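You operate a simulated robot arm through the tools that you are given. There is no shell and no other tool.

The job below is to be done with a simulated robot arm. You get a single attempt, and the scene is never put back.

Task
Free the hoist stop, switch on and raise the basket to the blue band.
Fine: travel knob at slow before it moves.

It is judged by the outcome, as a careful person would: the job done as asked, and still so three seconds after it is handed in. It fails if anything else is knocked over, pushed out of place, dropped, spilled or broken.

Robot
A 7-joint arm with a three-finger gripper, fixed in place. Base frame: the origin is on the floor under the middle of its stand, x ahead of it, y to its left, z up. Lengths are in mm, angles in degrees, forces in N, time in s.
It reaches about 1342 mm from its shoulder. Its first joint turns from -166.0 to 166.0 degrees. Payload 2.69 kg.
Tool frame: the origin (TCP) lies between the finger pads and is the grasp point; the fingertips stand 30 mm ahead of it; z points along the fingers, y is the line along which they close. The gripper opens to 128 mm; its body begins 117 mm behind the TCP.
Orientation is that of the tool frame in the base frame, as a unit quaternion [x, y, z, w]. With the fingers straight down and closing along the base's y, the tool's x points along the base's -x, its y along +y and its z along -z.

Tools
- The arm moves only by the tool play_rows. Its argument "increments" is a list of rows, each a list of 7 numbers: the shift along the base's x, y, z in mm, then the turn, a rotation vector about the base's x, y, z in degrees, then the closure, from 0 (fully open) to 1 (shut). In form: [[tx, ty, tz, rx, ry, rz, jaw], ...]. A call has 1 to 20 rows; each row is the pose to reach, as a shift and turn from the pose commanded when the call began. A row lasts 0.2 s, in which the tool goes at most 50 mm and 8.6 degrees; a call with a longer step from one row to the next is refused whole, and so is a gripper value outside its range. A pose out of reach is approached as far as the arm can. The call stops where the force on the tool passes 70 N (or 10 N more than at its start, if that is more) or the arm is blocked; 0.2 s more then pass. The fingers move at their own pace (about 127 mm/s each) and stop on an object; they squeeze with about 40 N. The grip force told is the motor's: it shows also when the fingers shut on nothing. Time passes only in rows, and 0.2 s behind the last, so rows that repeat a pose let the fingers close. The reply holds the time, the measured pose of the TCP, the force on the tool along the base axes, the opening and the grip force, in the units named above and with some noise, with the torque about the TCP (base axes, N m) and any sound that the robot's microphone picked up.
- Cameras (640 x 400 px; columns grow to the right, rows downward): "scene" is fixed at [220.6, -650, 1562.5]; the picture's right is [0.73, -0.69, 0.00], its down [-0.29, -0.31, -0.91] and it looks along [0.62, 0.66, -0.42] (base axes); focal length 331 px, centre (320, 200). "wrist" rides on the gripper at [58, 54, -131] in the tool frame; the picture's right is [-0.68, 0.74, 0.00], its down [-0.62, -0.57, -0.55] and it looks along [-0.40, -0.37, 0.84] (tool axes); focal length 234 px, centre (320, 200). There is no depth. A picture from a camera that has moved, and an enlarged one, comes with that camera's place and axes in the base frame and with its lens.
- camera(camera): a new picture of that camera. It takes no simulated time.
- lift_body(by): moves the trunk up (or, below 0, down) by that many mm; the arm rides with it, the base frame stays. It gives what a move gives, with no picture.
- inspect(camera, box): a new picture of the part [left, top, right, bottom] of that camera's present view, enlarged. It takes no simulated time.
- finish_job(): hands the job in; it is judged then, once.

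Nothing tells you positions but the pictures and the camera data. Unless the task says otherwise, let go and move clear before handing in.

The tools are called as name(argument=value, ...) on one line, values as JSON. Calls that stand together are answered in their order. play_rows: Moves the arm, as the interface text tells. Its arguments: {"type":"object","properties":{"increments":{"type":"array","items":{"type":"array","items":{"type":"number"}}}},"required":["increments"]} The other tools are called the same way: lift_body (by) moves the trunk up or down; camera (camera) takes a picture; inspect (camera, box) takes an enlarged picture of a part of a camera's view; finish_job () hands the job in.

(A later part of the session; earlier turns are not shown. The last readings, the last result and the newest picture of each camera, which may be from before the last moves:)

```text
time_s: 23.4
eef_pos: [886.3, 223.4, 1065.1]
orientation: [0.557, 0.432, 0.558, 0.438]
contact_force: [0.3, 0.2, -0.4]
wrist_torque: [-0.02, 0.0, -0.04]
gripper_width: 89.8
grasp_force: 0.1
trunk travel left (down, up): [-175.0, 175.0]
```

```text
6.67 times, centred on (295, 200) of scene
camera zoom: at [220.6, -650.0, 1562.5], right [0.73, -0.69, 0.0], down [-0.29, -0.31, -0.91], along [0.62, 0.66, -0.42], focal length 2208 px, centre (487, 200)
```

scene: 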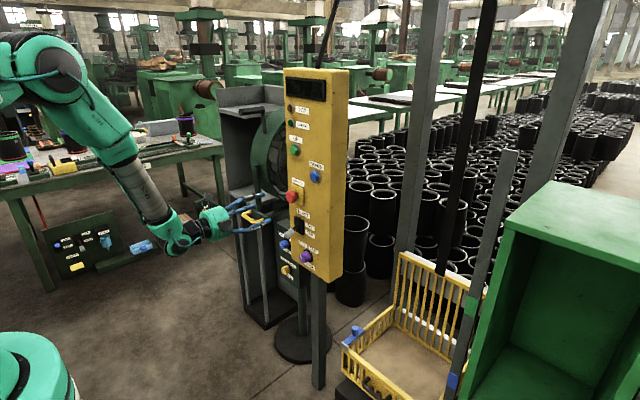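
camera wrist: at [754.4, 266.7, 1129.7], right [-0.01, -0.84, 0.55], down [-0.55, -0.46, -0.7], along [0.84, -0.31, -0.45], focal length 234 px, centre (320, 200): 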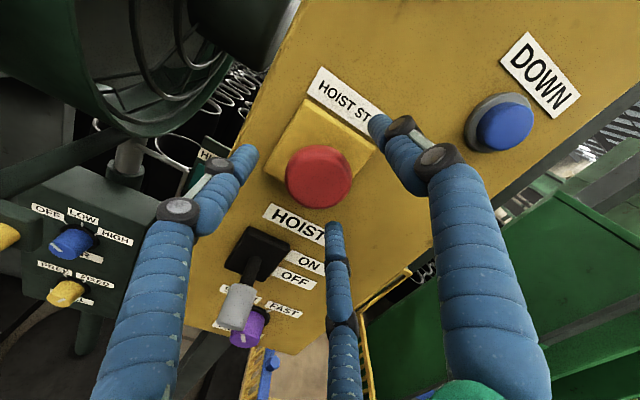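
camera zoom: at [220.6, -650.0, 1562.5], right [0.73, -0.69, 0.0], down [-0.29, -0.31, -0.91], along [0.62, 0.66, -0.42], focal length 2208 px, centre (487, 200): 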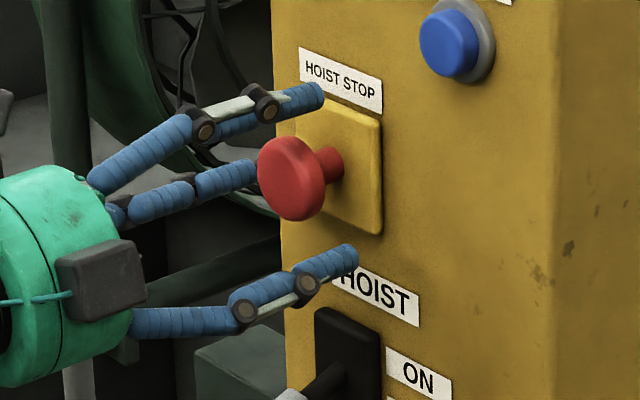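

The head sits a few millimetres up-left of my axis, so I'll shift slightly and close on it.

play_rows(increments=[[0, 2.5, 3, 0, 0, 0, 0.3], [0, 2.5, 3, 0, 0, 0, 0.5], [0, 2.5, 3, 0, 0, 0, 0.7], [0, 2.5, 3, 0, 0, 0, 1], [0, 2.5, 3, 0, 0, 0, 1], [0, 2.5, 3, 0, 0, 0, 1]])

camera(camera="wrist")

inspect(camera="scene", box=[250, 170, 340, 230])

```text
time_s: 24.8
eef_pos: [884.9, 225.4, 1065.8]
orientation: [0.559, 0.432, 0.556, 0.438]
contact_force: [-0.2, -13.1, -11.8]
wrist_torque: [0.0, 0.22, -0.34]
gripper_width: 46.0
grasp_force: 44.8
trunk travel left (down, up): [-175.0, 175.0]
```

```text
taken
camera wrist: at [754.7, 268.4, 1130.0], right [-0.01, -0.84, 0.55], down [-0.55, -0.46, -0.7], along [0.83, -0.31, -0.46], focal length 234 px, centre (320, 200)
```

wrist: 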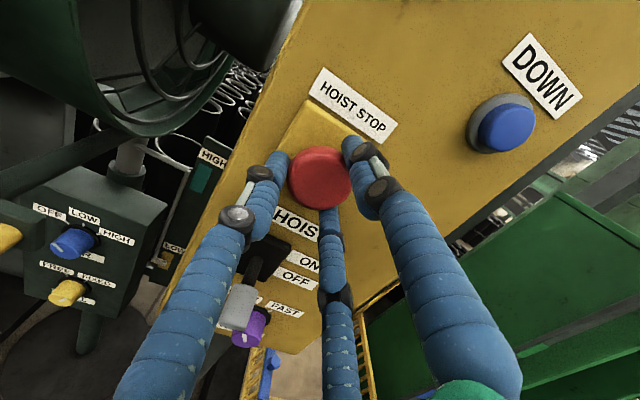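

```text
6.67 times, centred on (295, 200) of scene
camera zoom: at [220.6, -650.0, 1562.5], right [0.73, -0.69, 0.0], down [-0.29, -0.31, -0.91], along [0.62, 0.66, -0.42], focal length 2208 px, centre (487, 200)
```

zoom: 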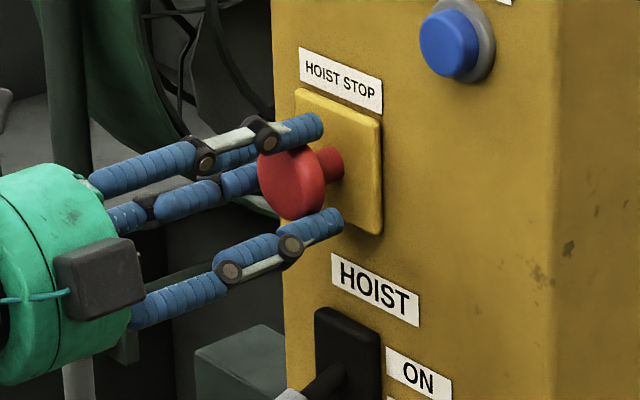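

Gripped at 46 mm. I'll try a gentle clockwise twist first, watching torque and listening for a click.

play_rows(increments=[[0, -0.8, -0.8, 5, 0, 0, 1], [0, -0.8, -0.8, 10, 0, 0, 1], [0, -0.8, -0.8, 15, 0, 0, 1]])

inspect(camera="scene", box=[250, 170, 340, 230])

```text
time_s: 25.6
eef_pos: [886.6, 225.4, 1065.8]
orientation: [0.61, 0.355, 0.61, 0.36]
contact_force: [-3.7, -11.8, -7.3]
wrist_torque: [-0.74, 0.15, -0.11]
gripper_width: 46.0
grasp_force: 44.8
trunk travel left (down, up): [-175.0, 175.0]
```

```text
6.67 times, centred on (295, 200) of scene
camera zoom: at [220.6, -650.0, 1562.5], right [0.73, -0.69, 0.0], down [-0.29, -0.31, -0.91], along [0.62, 0.66, -0.42], focal length 2208 px, centre (487, 200)
```

zoom: 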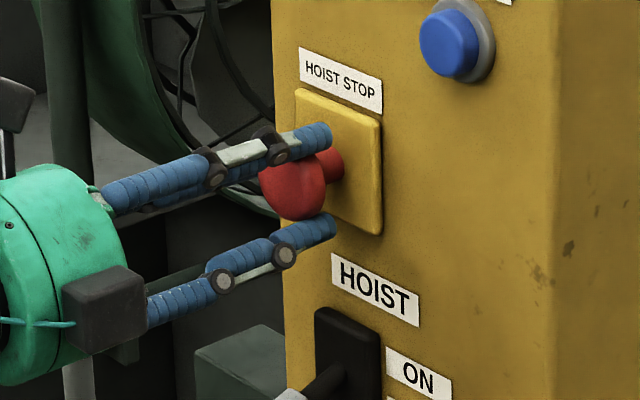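

The wrist turned 15° with 0.74 N·m of resistance. I'll continue the twist to about 45° and see whether it releases.

play_rows(increments=[[0, 0, 0, 6, 0, 0, 1], [0, 0, 0, 12, 0, 0, 1], [0, 0, 0, 18, 0, 0, 1], [0, 0, 0, 24, 0, 0, 1], [0, 0, 0, 30, 0, 0, 1]])

inspect(camera="scene", box=[250, 170, 340, 230])

inspect(camera="scene", box=[270, 60, 370, 180])

```text
time_s: 26.8
eef_pos: [884.4, 224.1, 1064.5]
orientation: [0.683, 0.185, 0.681, 0.19]
contact_force: [0.7, -8.9, -3.2]
wrist_torque: [-0.66, 0.03, -0.17]
gripper_width: 46.4
grasp_force: 45.0
trunk travel left (down, up): [-175.0, 175.0]
```

```text
6.67 times, centred on (295, 200) of scene
camera zoom: at [220.6, -650.0, 1562.5], right [0.73, -0.69, 0.0], down [-0.29, -0.31, -0.91], along [0.62, 0.66, -0.42], focal length 2208 px, centre (487, 200)
```

zoom: 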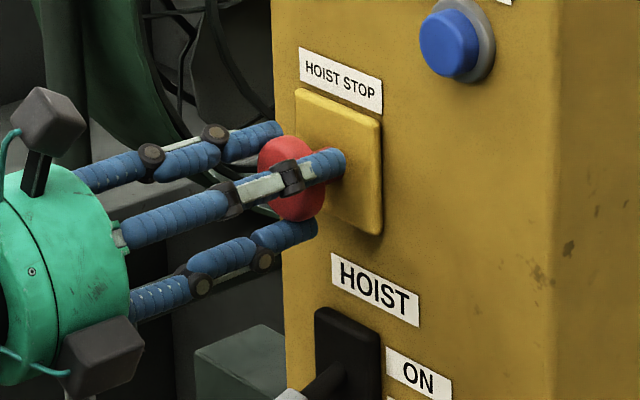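

```text
3.33 times, centred on (320, 120) of scene
camera zoom: at [220.6, -650.0, 1562.5], right [0.73, -0.69, 0.0], down [-0.29, -0.31, -0.91], along [0.62, 0.66, -0.42], focal length 1104 px, centre (320, 467)
```

zoom: 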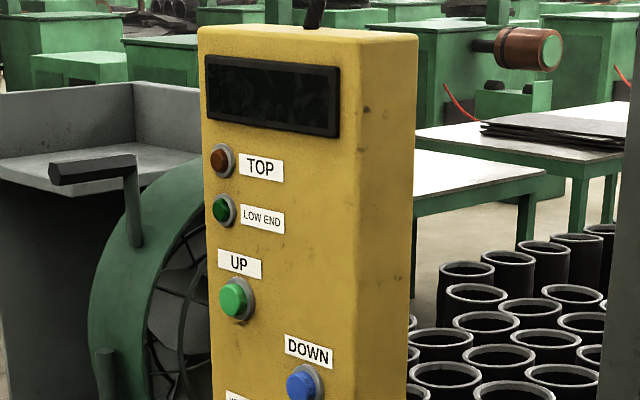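

No click and a steady slip torque, so twisting isn't what frees it. I'll try a gentle straight pull instead.

play_rows(increments=[[-3, 0, 0, 0, 0, 0, 1], [-6, 0, 0, 0, 0, 0, 1], [-9, 0, 0, 0, 0, 0, 1]])

inspect(camera="scene", box=[250, 170, 340, 230])

```text
time_s: 27.6
eef_pos: [876.0, 224.9, 1065.5]
orientation: [0.683, 0.185, 0.681, 0.19]
contact_force: [-0.5, -7.7, 0.4]
wrist_torque: [0.16, -0.16, -0.16]
gripper_width: 46.1
grasp_force: 44.6
trunk travel left (down, up): [-175.0, 175.0]
heard: click
```

```text
6.67 times, centred on (295, 200) of scene
camera zoom: at [220.6, -650.0, 1562.5], right [0.73, -0.69, 0.0], down [-0.29, -0.31, -0.91], along [0.62, 0.66, -0.42], focal length 2208 px, centre (487, 200)
```

zoom: 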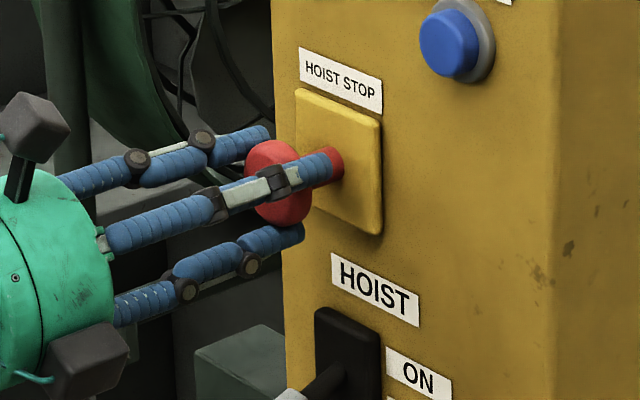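

A click, and the head has moved out — the stop is pulled free. I'll open the fingers and back straight away without touching it again.

play_rows(increments=[[0, 0, 0, 0, 0, 0, 0.7], [0, 0, 0, 0, 0, 0, 0.3], [0, 0, 0, 0, 0, 0, 0.2], [-20, 0, 0, 0, 0, 0, 0.2], [-50, 0, 0, 0, 0, 0, 0.2], [-90, 0, 0, 0, 0, 0, 0.2], [-130, 0, 0, 0, 0, 0, 0.2]])

inspect(camera="scene", box=[250, 170, 340, 230])

camera(camera="wrist")

```text
time_s: 29.2
eef_pos: [746.1, 224.4, 1065.5]
orientation: [0.683, 0.186, 0.681, 0.19]
contact_force: [-0.6, 0.6, 0.5]
wrist_torque: [-0.01, -0.01, 0.01]
gripper_width: 102.5
grasp_force: 0.0
trunk travel left (down, up): [-175.0, 175.0]
```

```text
6.67 times, centred on (295, 200) of scene
camera zoom: at [220.6, -650.0, 1562.5], right [0.73, -0.69, 0.0], down [-0.29, -0.31, -0.91], along [0.62, 0.66, -0.42], focal length 2208 px, centre (487, 200)
```

zoom: 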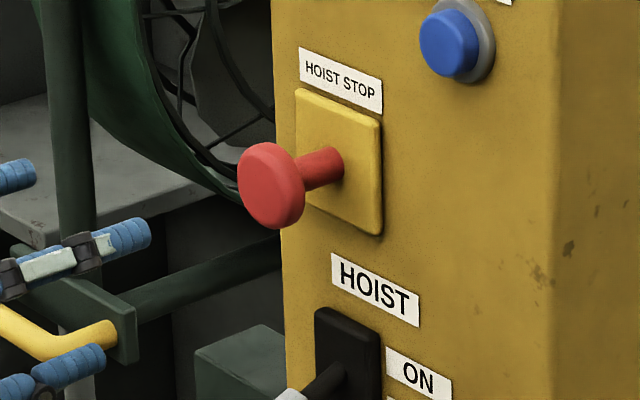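

```text
taken
camera wrist: at [615.0, 207.2, 1141.6], right [-0.01, -0.98, -0.2], down [-0.55, 0.17, -0.82], along [0.84, 0.1, -0.54], focal length 234 px, centre (320, 200)
```

wrist: 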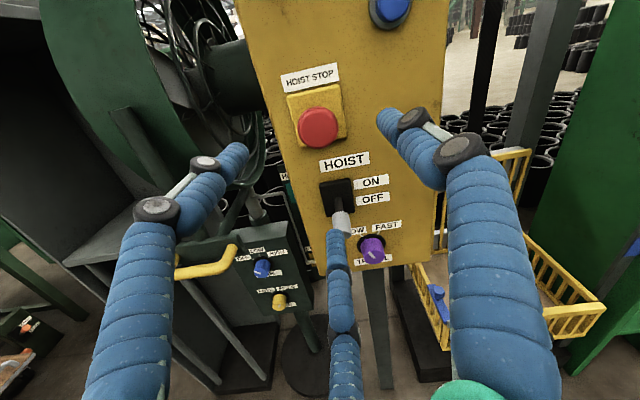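

HOIST STOP is now out. Next is the lever: I'll close the fingers into a fist and move below and in front of it, to push it up from underneath to ON.

play_rows(increments=[[-20, -2, -40, 0, 0, 0, 0.4], [-30, -4, -80, 0, 0, 0, 0.7], [-30, -7, -120, 0, 0, 0, 1], [-30, -7, -160, 0, 0, 0, 1], [-30, -7, -200, 0, 0, 0, 1], [-30, -7, -217, 0, 0, 0, 1], [-30, -7, -217, 0, 0, 0, 1]])

camera(camera="wrist")

inspect(camera="scene", box=[190, 180, 340, 290])

```text
time_s: 30.8
eef_pos: [714.8, 216.5, 849.1]
orientation: [0.682, 0.186, 0.681, 0.191]
contact_force: [0.1, -0.5, 0.2]
wrist_torque: [-0.02, -0.01, 0.0]
gripper_width: 2.1
grasp_force: 31.7
trunk travel left (down, up): [-175.0, 175.0]
```

```text
taken
camera wrist: at [584.8, 200.1, 925.4], right [-0.01, -0.98, -0.2], down [-0.55, 0.17, -0.82], along [0.84, 0.1, -0.54], focal length 234 px, centre (320, 200)
```

wrist: 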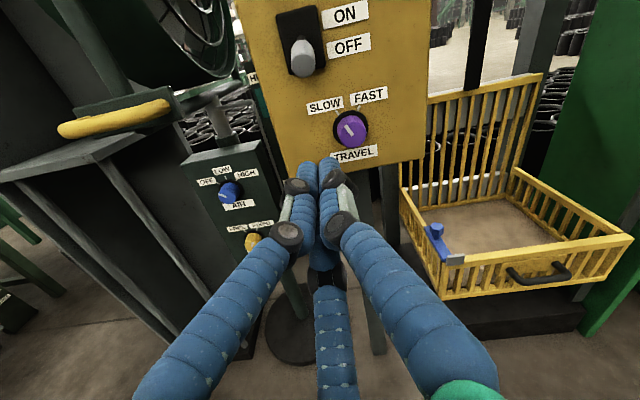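

```text
3.64 times, centred on (265, 235) of scene
camera zoom: at [220.6, -650.0, 1562.5], right [0.73, -0.69, 0.0], down [-0.29, -0.31, -0.91], along [0.62, 0.66, -0.42], focal length 1204 px, centre (520, 73)
```

zoom: 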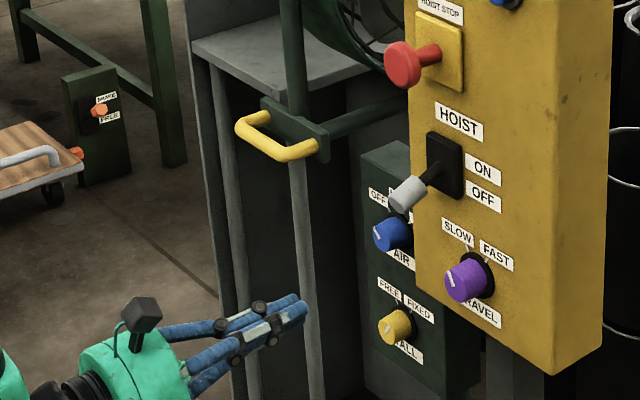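

The fist is formed and aligned under the lever (handle end near (861,217,914)). I'll advance beneath it, staying clear of the knob.

play_rows(increments=[[40, 0, 0, 0, 0, 0, 1], [80, 0, 0, 0, 0, 0, 1], [115, 0, 0, 0, 0, 0, 1], [140, 0, 0, 0, 0, 0, 1], [140, 0, 0, 0, 0, 0, 1]])

camera(camera="wrist")

inspect(camera="scene", box=[230, 190, 350, 290])

```text
time_s: 32.0
eef_pos: [855.9, 217.3, 847.3]
orientation: [0.683, 0.186, 0.681, 0.19]
contact_force: [1.0, 0.4, 0.2]
wrist_torque: [0.04, 0.0, -0.04]
gripper_width: 1.9
grasp_force: 31.1
trunk travel left (down, up): [-175.0, 175.0]
```

```text
taken
camera wrist: at [724.5, 200.6, 924.3], right [-0.01, -0.98, -0.2], down [-0.55, 0.17, -0.82], along [0.84, 0.1, -0.54], focal length 234 px, centre (320, 200)
```

wrist: 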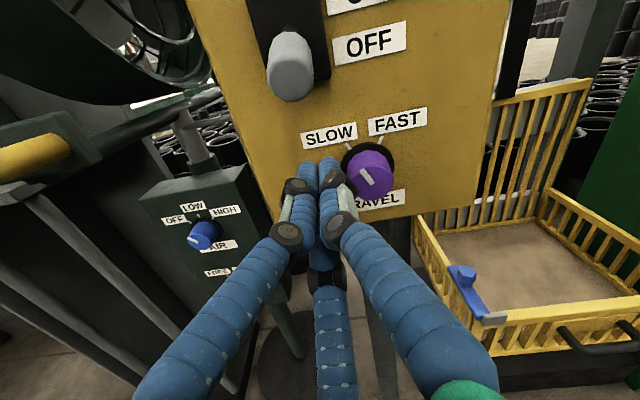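

```text
4.00 times, centred on (290, 240) of scene
camera zoom: at [220.6, -650.0, 1562.5], right [0.73, -0.69, 0.0], down [-0.29, -0.31, -0.91], along [0.62, 0.66, -0.42], focal length 1325 px, centre (440, 40)
```

zoom: 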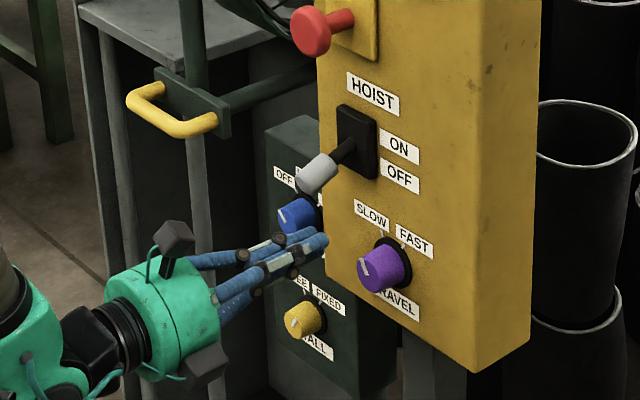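

Clear beneath the lever. Now pushing up in small steps.

play_rows(increments=[[0, 0, 8, 0, 0, 0, 1], [0, 0, 16, 0, 0, 0, 1], [0, 0, 24, 0, 0, 0, 1], [0, 0, 30, 0, 0, 0, 1], [0, 0, 36, 0, 0, 0, 1], [0, 0, 42, 0, 0, 0, 1], [0, 0, 48, 0, 0, 0, 1]])

inspect(camera="scene", box=[230, 190, 350, 290])

camera(camera="wrist")

```text
time_s: 33.6
eef_pos: [853.8, 218.7, 896.3]
orientation: [0.683, 0.186, 0.68, 0.191]
contact_force: [-0.2, -0.2, -0.3]
wrist_torque: [-0.02, -0.09, 0.0]
gripper_width: 1.8
grasp_force: 31.5
trunk travel left (down, up): [-175.0, 175.0]
```

```text
4.00 times, centred on (290, 240) of scene
camera zoom: at [220.6, -650.0, 1562.5], right [0.73, -0.69, 0.0], down [-0.29, -0.31, -0.91], along [0.62, 0.66, -0.42], focal length 1325 px, centre (440, 40)
```

zoom: 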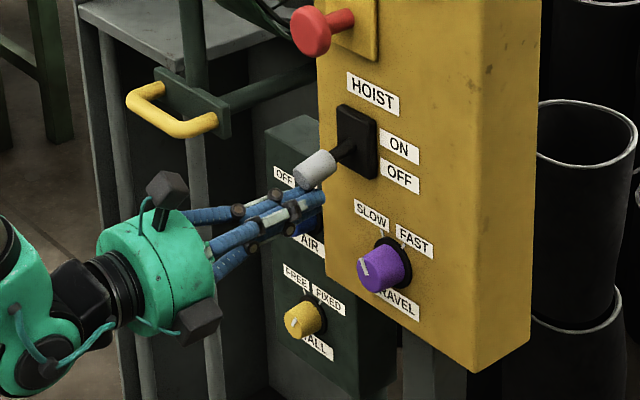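

```text
taken
camera wrist: at [723.3, 201.3, 973.0], right [-0.01, -0.98, -0.2], down [-0.55, 0.17, -0.82], along [0.84, 0.1, -0.54], focal length 234 px, centre (320, 200)
```

wrist: 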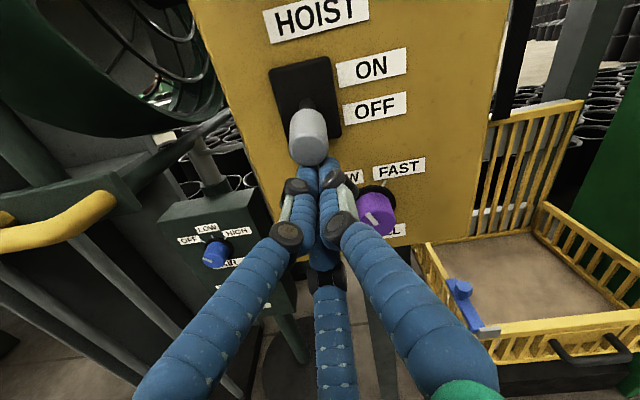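

The fist is just touching the handle. Continuing upward in small steps until it clicks over.

play_rows(increments=[[0, 0, 6, 0, 0, 0, 1], [0, 0, 12, 0, 0, 0, 1], [0, 0, 18, 0, 0, 0, 1], [0, 0, 24, 0, 0, 0, 1], [0, 0, 30, 0, 0, 0, 1]])

inspect(camera="scene", box=[230, 190, 350, 290])

camera(camera="wrist")

```text
time_s: 34.8
eef_pos: [855.9, 217.5, 926.1]
orientation: [0.683, 0.187, 0.68, 0.191]
contact_force: [0.3, 0.4, -1.3]
wrist_torque: [0.01, 0.03, 0.01]
gripper_width: 2.2
grasp_force: 32.0
trunk travel left (down, up): [-175.0, 175.0]
heard: click
```

```text
4.00 times, centred on (290, 240) of scene
camera zoom: at [220.6, -650.0, 1562.5], right [0.73, -0.69, 0.0], down [-0.29, -0.31, -0.91], along [0.62, 0.66, -0.42], focal length 1325 px, centre (440, 40)
```

zoom: 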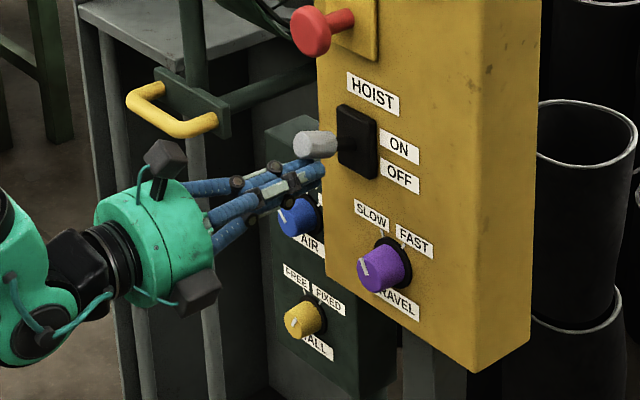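

```text
taken
camera wrist: at [724.1, 200.8, 1003.0], right [-0.01, -0.98, -0.2], down [-0.55, 0.17, -0.82], along [0.84, 0.1, -0.54], focal length 234 px, centre (320, 200)
```

wrist: 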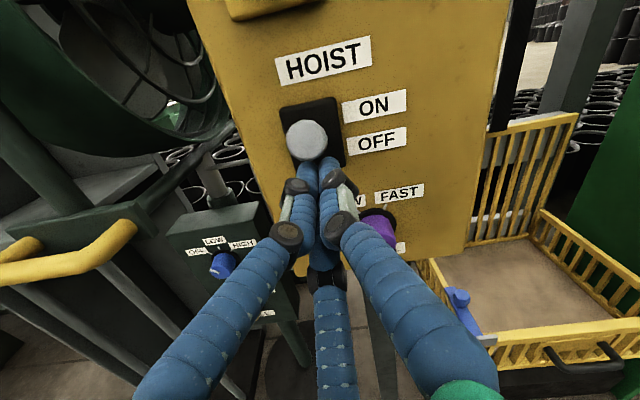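

A click, and the lever is now up at ON. I'll drop slightly, back off, and check the panel lamps and display.

play_rows(increments=[[0, 0, -8, 0, 0, 0, 1], [-30, 0, -8, 0, 0, 0, 1], [-70, 0, -8, 0, 0, 0, 1], [-110, 0, -8, 0, 0, 0, 1], [-150, 0, -8, 0, 0, 0, 1]])

camera(camera="scene")

inspect(camera="scene", box=[270, 60, 370, 180])

inspect(camera="scene", box=[270, 180, 350, 280])

inspect(camera="scene", box=[330, 230, 500, 400])

```text
time_s: 36.0
eef_pos: [706.5, 215.4, 916.2]
orientation: [0.683, 0.185, 0.681, 0.191]
contact_force: [0.4, -0.3, -0.1]
wrist_torque: [-0.01, 0.0, 0.04]
gripper_width: 2.2
grasp_force: 31.3
trunk travel left (down, up): [-175.0, 175.0]
```

```text
taken
```

scene: 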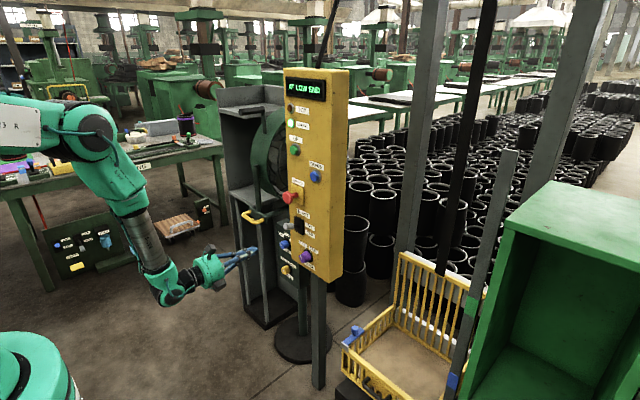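

```text
3.33 times, centred on (320, 120) of scene
camera zoom: at [220.6, -650.0, 1562.5], right [0.73, -0.69, 0.0], down [-0.29, -0.31, -0.91], along [0.62, 0.66, -0.42], focal length 1104 px, centre (320, 467)
```

zoom: 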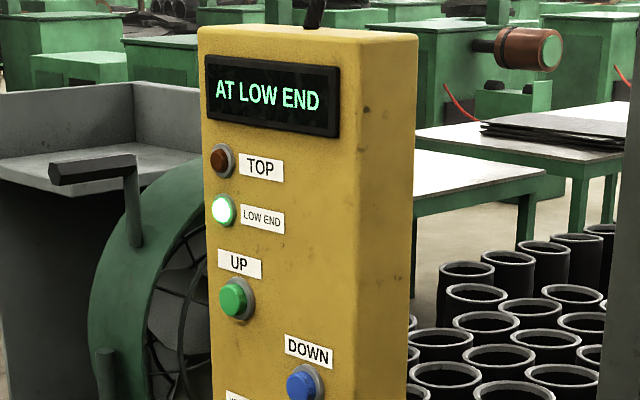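

```text
4.00 times, centred on (310, 230) of scene
camera zoom: at [220.6, -650.0, 1562.5], right [0.73, -0.69, 0.0], down [-0.29, -0.31, -0.91], along [0.62, 0.66, -0.42], focal length 1325 px, centre (360, 80)
```

zoom: 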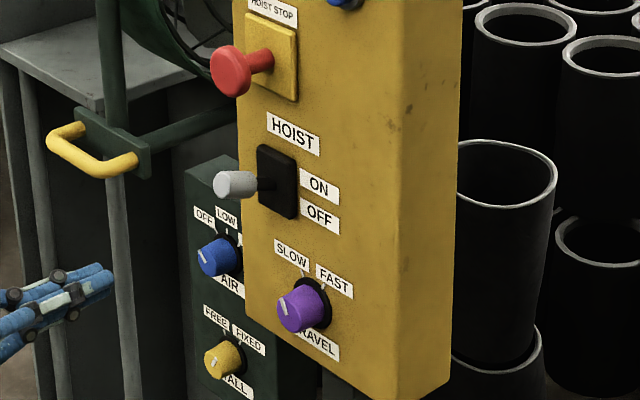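

```text
2.35 times, centred on (415, 315) of scene
camera zoom: at [220.6, -650.0, 1562.5], right [0.73, -0.69, 0.0], down [-0.29, -0.31, -0.91], along [0.62, 0.66, -0.42], focal length 779 px, centre (96, -71)
```

zoom: 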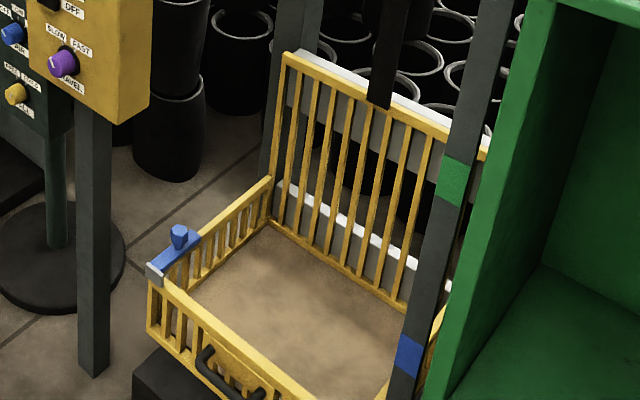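

The display reads "AT LOW END" with TRAVEL at SLOW, the lever ON and the stop out. Before pressing UP I need to know which part of the basket must meet the blue band, so I'll swing the gripper to look at the mast side.

play_rows(increments=[[-20, -20, 20, 0, 0, -7, 1], [-40, -45, 40, 0, 0, -14, 1], [-60, -70, 60, 0, 0, -21, 1], [-80, -95, 80, 0, 0, -28, 1], [-100, -120, 100, 0, 0, -35, 1], [-100, -120, 100, 0, 0, -35, 1]])

camera(camera="wrist")

```text
time_s: 37.4
eef_pos: [607.3, 98.4, 1017.7]
orientation: [0.707, -0.029, 0.592, 0.387]
contact_force: [-0.4, -0.4, 1.0]
wrist_torque: [0.0, 0.01, 0.0]
gripper_width: 2.1
grasp_force: 31.5
trunk travel left (down, up): [-175.0, 175.0]
```

```text
taken
camera wrist: at [490.7, 159.8, 1094.9], right [-0.57, -0.8, -0.2], down [-0.35, 0.46, -0.82], along [0.74, -0.4, -0.54], focal length 234 px, centre (320, 200)
```

wrist: 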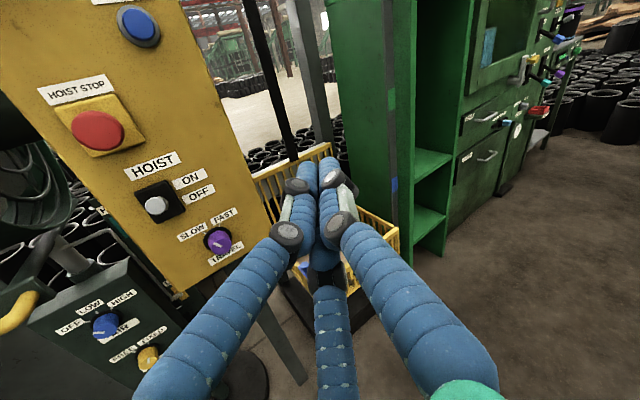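

inspect(camera="wrist", box=[330, 60, 450, 260])

inspect(camera="wrist", box=[360, 150, 420, 250])

inspect(camera="scene", box=[435, 340, 495, 400])

```text
2.00 times, centred on (390, 160) of wrist
camera zoom: at [490.7, 159.8, 1094.9], right [-0.57, -0.8, -0.2], down [-0.35, 0.46, -0.82], along [0.74, -0.4, -0.54], focal length 468 px, centre (180, 280)
```

zoom: 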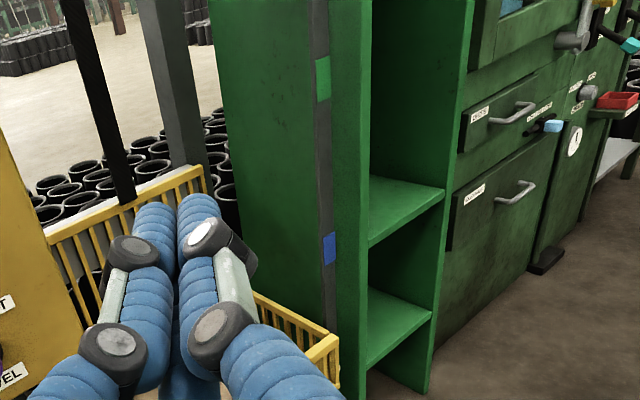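

```text
4.00 times, centred on (390, 200) of wrist
camera zoom: at [490.7, 159.8, 1094.9], right [-0.57, -0.8, -0.2], down [-0.35, 0.46, -0.82], along [0.74, -0.4, -0.54], focal length 937 px, centre (40, 200)
```

zoom: 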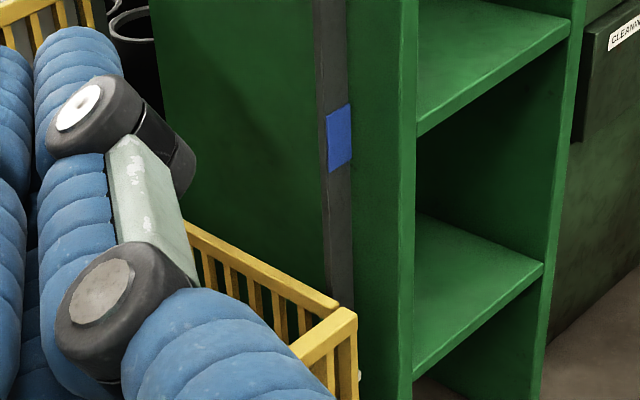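

```text
6.67 times, centred on (465, 370) of scene
camera zoom: at [220.6, -650.0, 1562.5], right [0.73, -0.69, 0.0], down [-0.29, -0.31, -0.91], along [0.62, 0.66, -0.42], focal length 2208 px, centre (-647, -933)
```

zoom: 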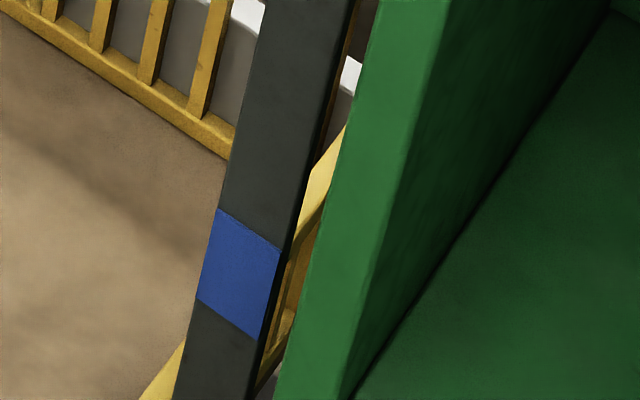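

The fist blocks part of the basket's right side. I'll pitch the gripper down and move over so the basket's corner by the mast comes into clear view.

play_rows(increments=[[0, -25, 10, 4, 5.7, 0, 1], [0, -50, 20, 8, 11.4, 0, 1], [0, -75, 30, 12, 17.1, 0, 1], [0, -100, 40, 16, 22.8, 0, 1], [0, -125, 50, 20, 28.5, 0, 1], [0, -150, 60, 20, 28.5, 0, 1], [0, -150, 60, 20, 28.5, 0, 1]])

camera(camera="wrist")

```text
time_s: 39.0
eef_pos: [605.4, -51.7, 1079.3]
orientation: [0.886, -0.034, 0.387, 0.255]
contact_force: [0.4, 0.5, 0.2]
wrist_torque: [0.04, -0.02, 0.04]
gripper_width: 2.3
grasp_force: 31.4
trunk travel left (down, up): [-175.0, 175.0]
```

```text
taken
camera wrist: at [545.9, -28.7, 1216.7], right [-0.66, -0.73, -0.16], down [-0.65, 0.67, -0.36], along [0.37, -0.13, -0.92], focal length 234 px, centre (320, 200)
```

wrist: 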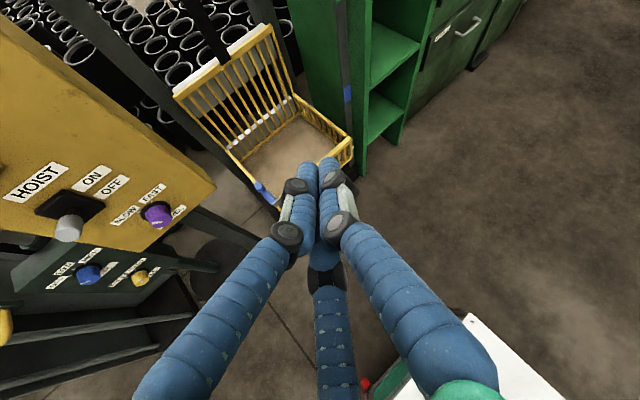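

inspect(camera="wrist", box=[290, 70, 390, 190])

inspect(camera="wrist", box=[170, 20, 370, 220])

inspect(camera="wrist", box=[325, 130, 365, 170])

```text
3.33 times, centred on (340, 130) of wrist
camera zoom: at [545.9, -28.7, 1216.7], right [-0.66, -0.73, -0.16], down [-0.65, 0.67, -0.36], along [0.37, -0.13, -0.92], focal length 781 px, centre (253, 433)
```

zoom: 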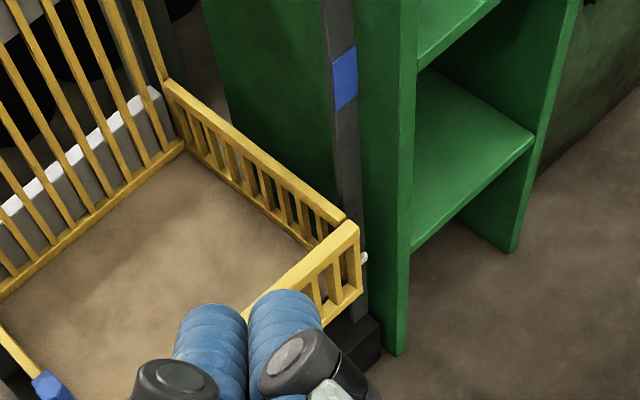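

```text
2.00 times, centred on (270, 120) of wrist
camera zoom: at [545.9, -28.7, 1216.7], right [-0.66, -0.73, -0.16], down [-0.65, 0.67, -0.36], along [0.37, -0.13, -0.92], focal length 468 px, centre (420, 360)
```

zoom: 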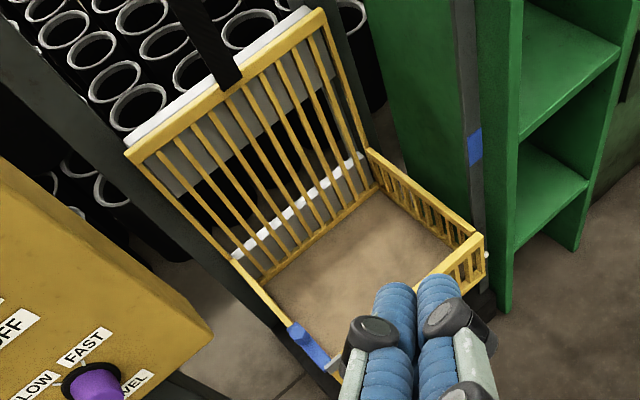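

```text
10.00 times, centred on (345, 150) of wrist
camera zoom: at [545.9, -28.7, 1216.7], right [-0.66, -0.73, -0.16], down [-0.65, 0.67, -0.36], along [0.37, -0.13, -0.92], focal length 2342 px, centre (70, 700)
```

zoom: 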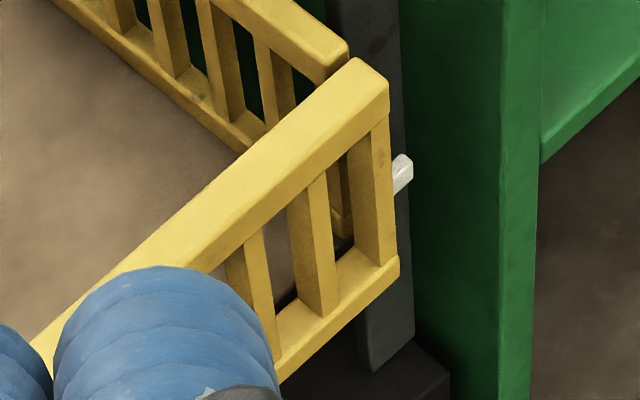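

A white pointer sticks out from the basket's front-right corner next to the mast, currently at about z≈350; the blue band is at (999,-430,619) and about 45 mm tall, so it must rise about 270 mm. I'll now return the fist to face the panel at the UP button.

play_rows(increments=[[0, 25, 0, -4, -5.7, 0, 1], [0, 50, 0, -8, -11.4, 0, 1], [0, 75, 0, -12, -17.1, 0, 1], [0, 100, 0, -16, -22.8, 0, 1], [0, 125, 0, -20, -28.5, 0, 1], [0, 150, 0, -20, -28.5, 0, 1]])

play_rows(increments=[[20, 25, 30, 0, 0, 7, 1], [45, 50, 60, 0, 0, 14, 1], [70, 75, 90, 0, 0, 21, 1], [95, 100, 115, 0, 0, 28, 1], [115, 120, 140, 0, 0, 35, 1], [135, 134, 155, 0, 0, 35, 1], [135, 134, 155, 0, 0, 35, 1]])

camera(camera="wrist")

camera(camera="scene")

```text
time_s: 40.4
eef_pos: [606.7, 97.6, 1080.5]
orientation: [0.707, -0.028, 0.592, 0.387]
contact_force: [0.5, -0.5, 0.1]
wrist_torque: [-0.03, 0.01, 0.0]
gripper_width: 1.9
grasp_force: 31.3
trunk travel left (down, up): [-175.0, 175.0]
```

```text
time_s: 42.0
eef_pos: [740.9, 233.0, 1231.5]
orientation: [0.683, 0.186, 0.68, 0.19]
contact_force: [-0.2, -0.4, 0.0]
wrist_torque: [0.01, 0.0, -0.01]
gripper_width: 1.9
grasp_force: 31.5
trunk travel left (down, up): [-175.0, 175.0]
```

```text
taken
camera wrist: at [609.8, 216.1, 1307.6], right [-0.01, -0.98, -0.2], down [-0.55, 0.17, -0.82], along [0.84, 0.1, -0.54], focal length 234 px, centre (320, 200)
```

wrist: 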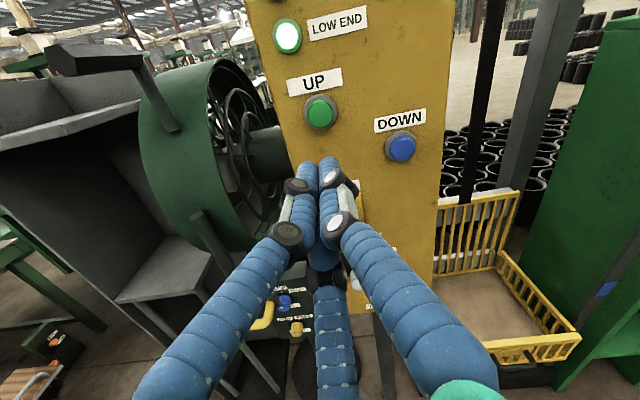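

```text
taken
```

scene: 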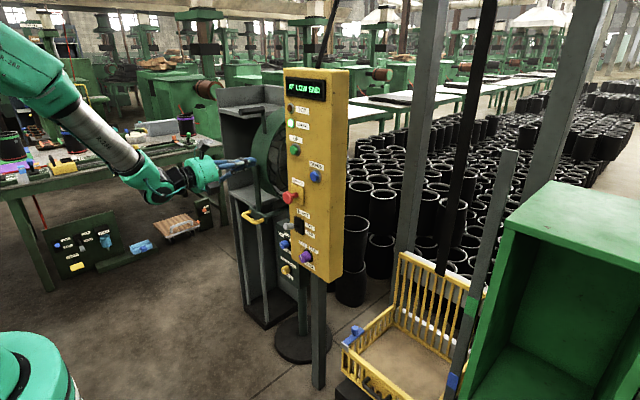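

From here the wrist view shows both UP and the blue band. I'll zoom to refine the UP button centre before approaching.

inspect(camera="wrist", box=[270, 60, 370, 200])

inspect(camera="scene", box=[270, 130, 320, 165])

inspect(camera="wrist", box=[500, 240, 640, 400])

```text
2.86 times, centred on (320, 130) of wrist
camera zoom: at [609.8, 216.1, 1307.6], right [-0.01, -0.98, -0.2], down [-0.55, 0.17, -0.82], along [0.84, 0.1, -0.54], focal length 669 px, centre (320, 400)
```

zoom: 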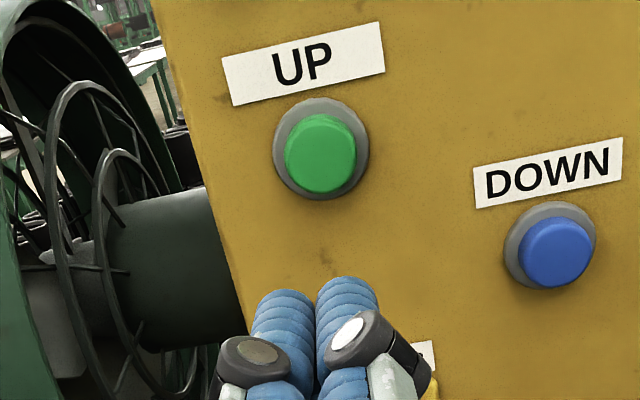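

```text
11.43 times, centred on (295, 148) of scene
camera zoom: at [220.6, -650.0, 1562.5], right [0.73, -0.69, 0.0], down [-0.29, -0.31, -0.91], along [0.62, 0.66, -0.42], focal length 3785 px, centre (606, 800)
```

zoom: 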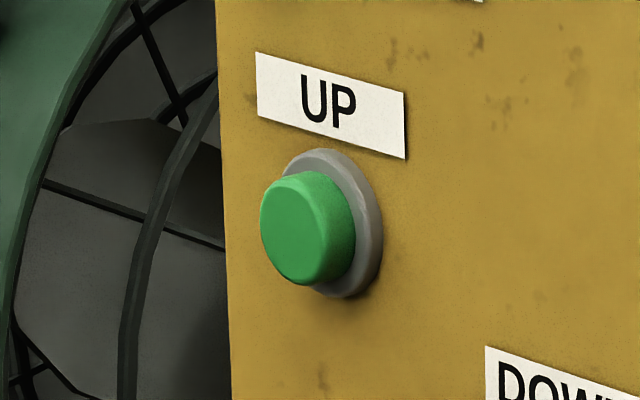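

```text
2.50 times, centred on (570, 320) of wrist
camera zoom: at [609.8, 216.1, 1307.6], right [-0.01, -0.98, -0.2], down [-0.55, 0.17, -0.82], along [0.84, 0.1, -0.54], focal length 585 px, centre (-305, -100)
```

zoom: 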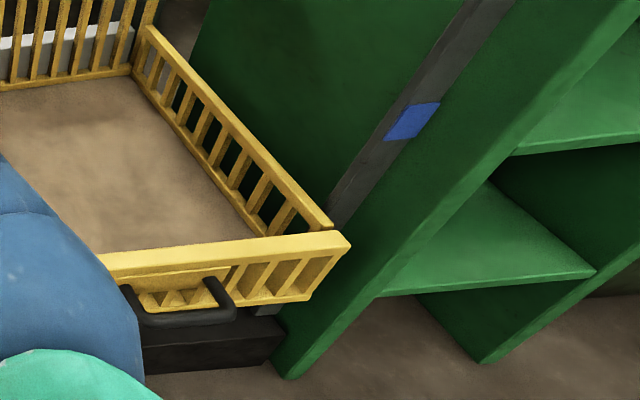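

UP's face is at about (916,227,1237). I'll align and approach to about 15 mm short of it.

play_rows(increments=[[30, -6, 5.5, 0, 0, 0, 1], [65, -6, 5.5, 0, 0, 0, 1], [100, -6, 5.5, 0, 0, 0, 1], [122, -6, 5.5, 0, 0, 0, 1], [130, -6, 5.5, 0, 0, 0, 1], [130, -6, 5.5, 0, 0, 0, 1]])

camera(camera="wrist")

inspect(camera="scene", box=[230, 110, 350, 190])

```text
time_s: 43.4
eef_pos: [873.2, 227.7, 1237.2]
orientation: [0.682, 0.186, 0.681, 0.191]
contact_force: [0.2, 0.7, 0.3]
wrist_torque: [0.04, -0.02, 0.01]
gripper_width: 2.1
grasp_force: 31.6
trunk travel left (down, up): [-175.0, 175.0]
```

```text
taken
camera wrist: at [741.2, 210.8, 1314.6], right [-0.01, -0.98, -0.2], down [-0.55, 0.17, -0.82], along [0.84, 0.1, -0.54], focal length 234 px, centre (320, 200)
```

wrist: 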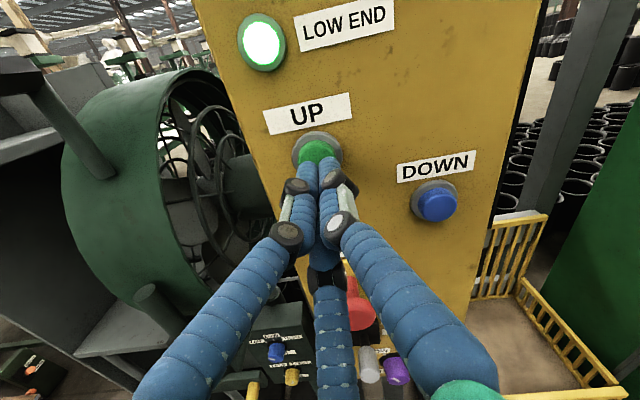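

```text
5.00 times, centred on (290, 150) of scene
camera zoom: at [220.6, -650.0, 1562.5], right [0.73, -0.69, 0.0], down [-0.29, -0.31, -0.91], along [0.62, 0.66, -0.42], focal length 1656 px, centre (470, 450)
```

zoom: 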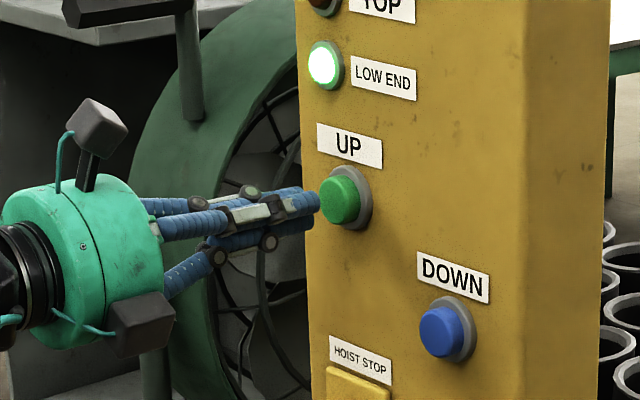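

Aligned with UP. I'll close the gap in small steps and check force and display.

play_rows(increments=[[7, 0, 0, 0, 0, 0, 1], [12, 0, 0, 0, 0, 0, 1], [15, 0, 0, 0, 0, 0, 1]])

inspect(camera="scene", box=[250, 70, 370, 190])

camera(camera="scene")

```text
time_s: 44.2
eef_pos: [886.7, 227.0, 1238.6]
orientation: [0.683, 0.185, 0.68, 0.191]
contact_force: [-1.1, -0.1, 0.1]
wrist_torque: [0.01, 0.02, -0.03]
gripper_width: 2.2
grasp_force: 31.4
trunk travel left (down, up): [-175.0, 175.0]
```

```text
3.33 times, centred on (310, 130) of scene
camera zoom: at [220.6, -650.0, 1562.5], right [0.73, -0.69, 0.0], down [-0.29, -0.31, -0.91], along [0.62, 0.66, -0.42], focal length 1104 px, centre (353, 433)
```

zoom: 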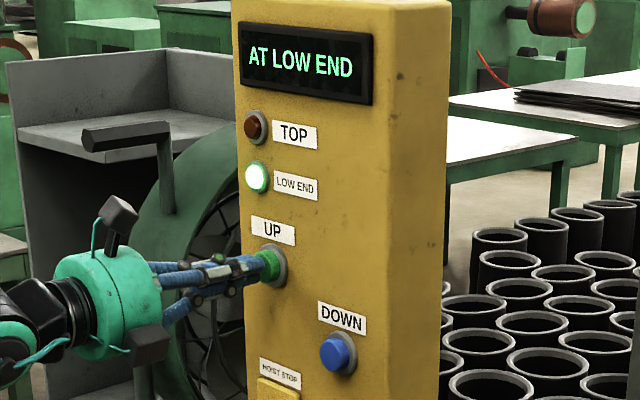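

```text
taken
```

scene: 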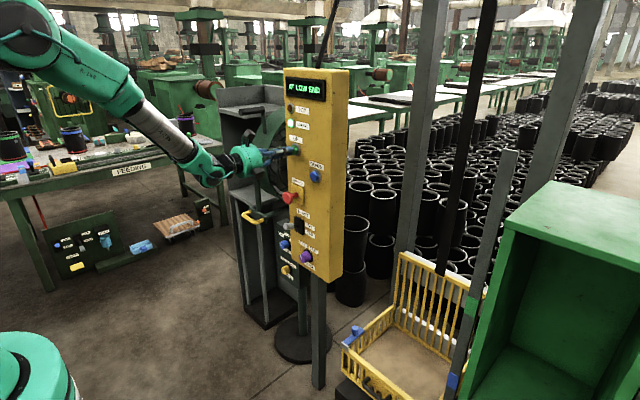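

Nearly in contact (no force yet). I'll press a few millimetres more, one row at a time.

play_rows(increments=[[3, 0, 0, 0, 0, 0, 1], [5, 0, 0, 0, 0, 0, 1]])

inspect(camera="scene", box=[250, 70, 370, 190])

inspect(camera="scene", box=[330, 230, 500, 400])

```text
time_s: 44.8
eef_pos: [891.6, 225.2, 1238.1]
orientation: [0.683, 0.185, 0.681, 0.191]
contact_force: [0.2, 0.0, 0.4]
wrist_torque: [0.01, -0.02, 0.0]
gripper_width: 2.4
grasp_force: 31.6
trunk travel left (down, up): [-175.0, 175.0]
```

```text
3.33 times, centred on (310, 130) of scene
camera zoom: at [220.6, -650.0, 1562.5], right [0.73, -0.69, 0.0], down [-0.29, -0.31, -0.91], along [0.62, 0.66, -0.42], focal length 1104 px, centre (353, 433)
```

zoom: 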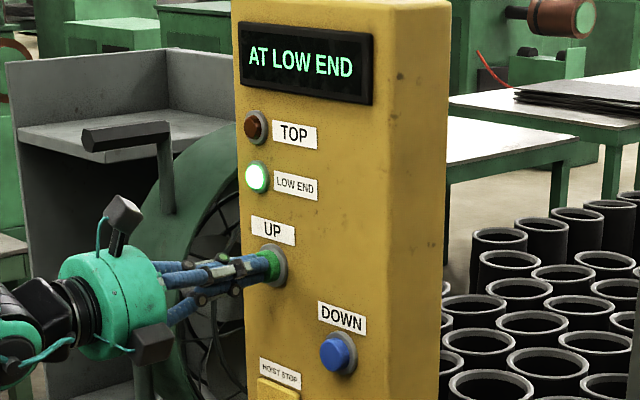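

```text
2.35 times, centred on (415, 315) of scene
camera zoom: at [220.6, -650.0, 1562.5], right [0.73, -0.69, 0.0], down [-0.29, -0.31, -0.91], along [0.62, 0.66, -0.42], focal length 779 px, centre (96, -71)
```

zoom: 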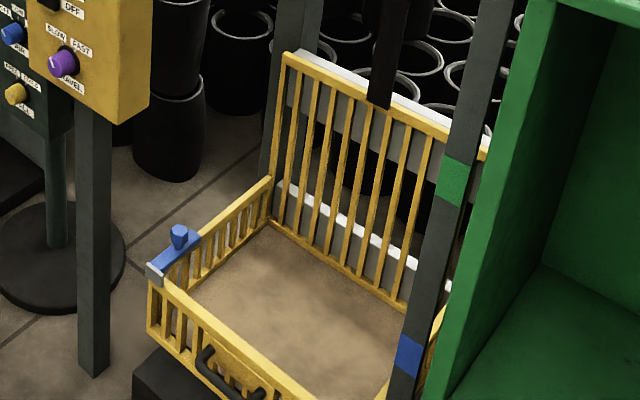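

Still no contact force. Pressing further in 2–3 mm steps.

play_rows(increments=[[2, 0, 0, 0, 0, 0, 1], [4, 0, 0, 0, 0, 0, 1]])

inspect(camera="scene", box=[250, 70, 370, 190])

inspect(camera="scene", box=[330, 230, 500, 400])

```text
time_s: 45.4
eef_pos: [895.0, 227.8, 1239.7]
orientation: [0.683, 0.185, 0.68, 0.192]
contact_force: [0.6, 1.2, 0.2]
wrist_torque: [-0.01, -0.03, 0.02]
gripper_width: 2.3
grasp_force: 31.8
trunk travel left (down, up): [-175.0, 175.0]
```

```text
3.33 times, centred on (310, 130) of scene
camera zoom: at [220.6, -650.0, 1562.5], right [0.73, -0.69, 0.0], down [-0.29, -0.31, -0.91], along [0.62, 0.66, -0.42], focal length 1104 px, centre (353, 433)
```

zoom: 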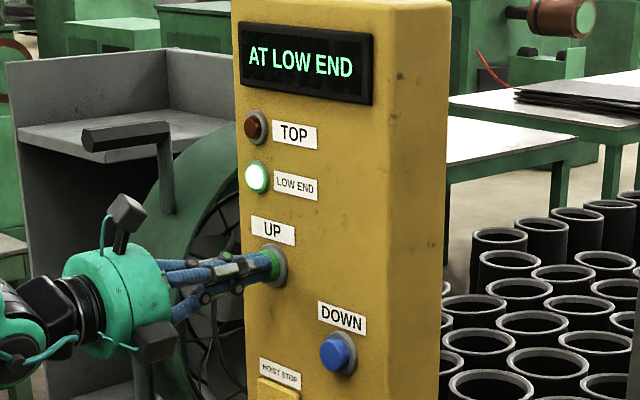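

```text
2.35 times, centred on (415, 315) of scene
camera zoom: at [220.6, -650.0, 1562.5], right [0.73, -0.69, 0.0], down [-0.29, -0.31, -0.91], along [0.62, 0.66, -0.42], focal length 779 px, centre (96, -71)
```

zoom: 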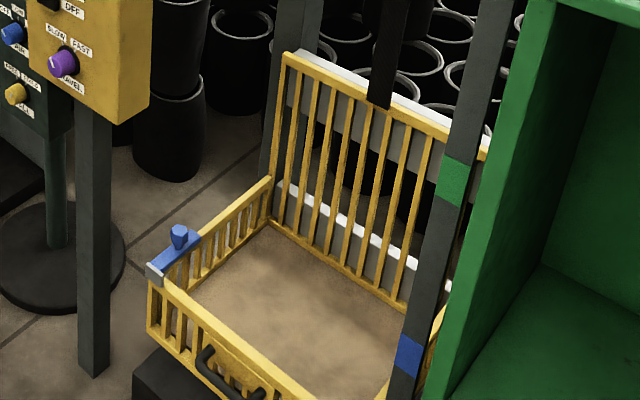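

play_rows(increments=[[2, 0, 0, 0, 0, 0, 1], [4, 0, 0, 0, 0, 0, 1]])

inspect(camera="scene", box=[250, 70, 370, 190])

inspect(camera="wrist", box=[240, 80, 400, 240])

```text
time_s: 46.0
eef_pos: [897.8, 226.3, 1240.3]
orientation: [0.683, 0.186, 0.68, 0.191]
contact_force: [-4.5, -0.6, 0.0]
wrist_torque: [0.0, 0.01, -0.02]
gripper_width: 2.3
grasp_force: 31.2
trunk travel left (down, up): [-175.0, 175.0]
heard: click
```

```text
3.33 times, centred on (310, 130) of scene
camera zoom: at [220.6, -650.0, 1562.5], right [0.73, -0.69, 0.0], down [-0.29, -0.31, -0.91], along [0.62, 0.66, -0.42], focal length 1104 px, centre (353, 433)
```

zoom: 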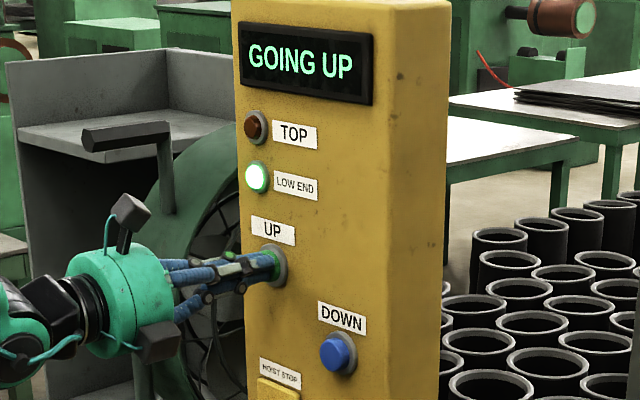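

```text
2.50 times, centred on (320, 160) of wrist
camera zoom: at [768.1, 209.6, 1315.9], right [-0.01, -0.98, -0.2], down [-0.55, 0.17, -0.82], along [0.84, 0.1, -0.54], focal length 585 px, centre (320, 300)
```

zoom: 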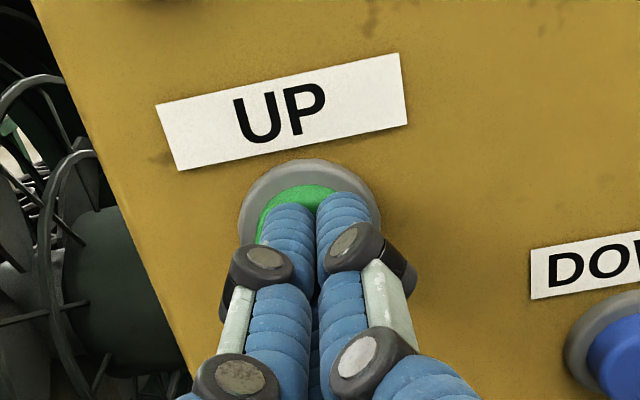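

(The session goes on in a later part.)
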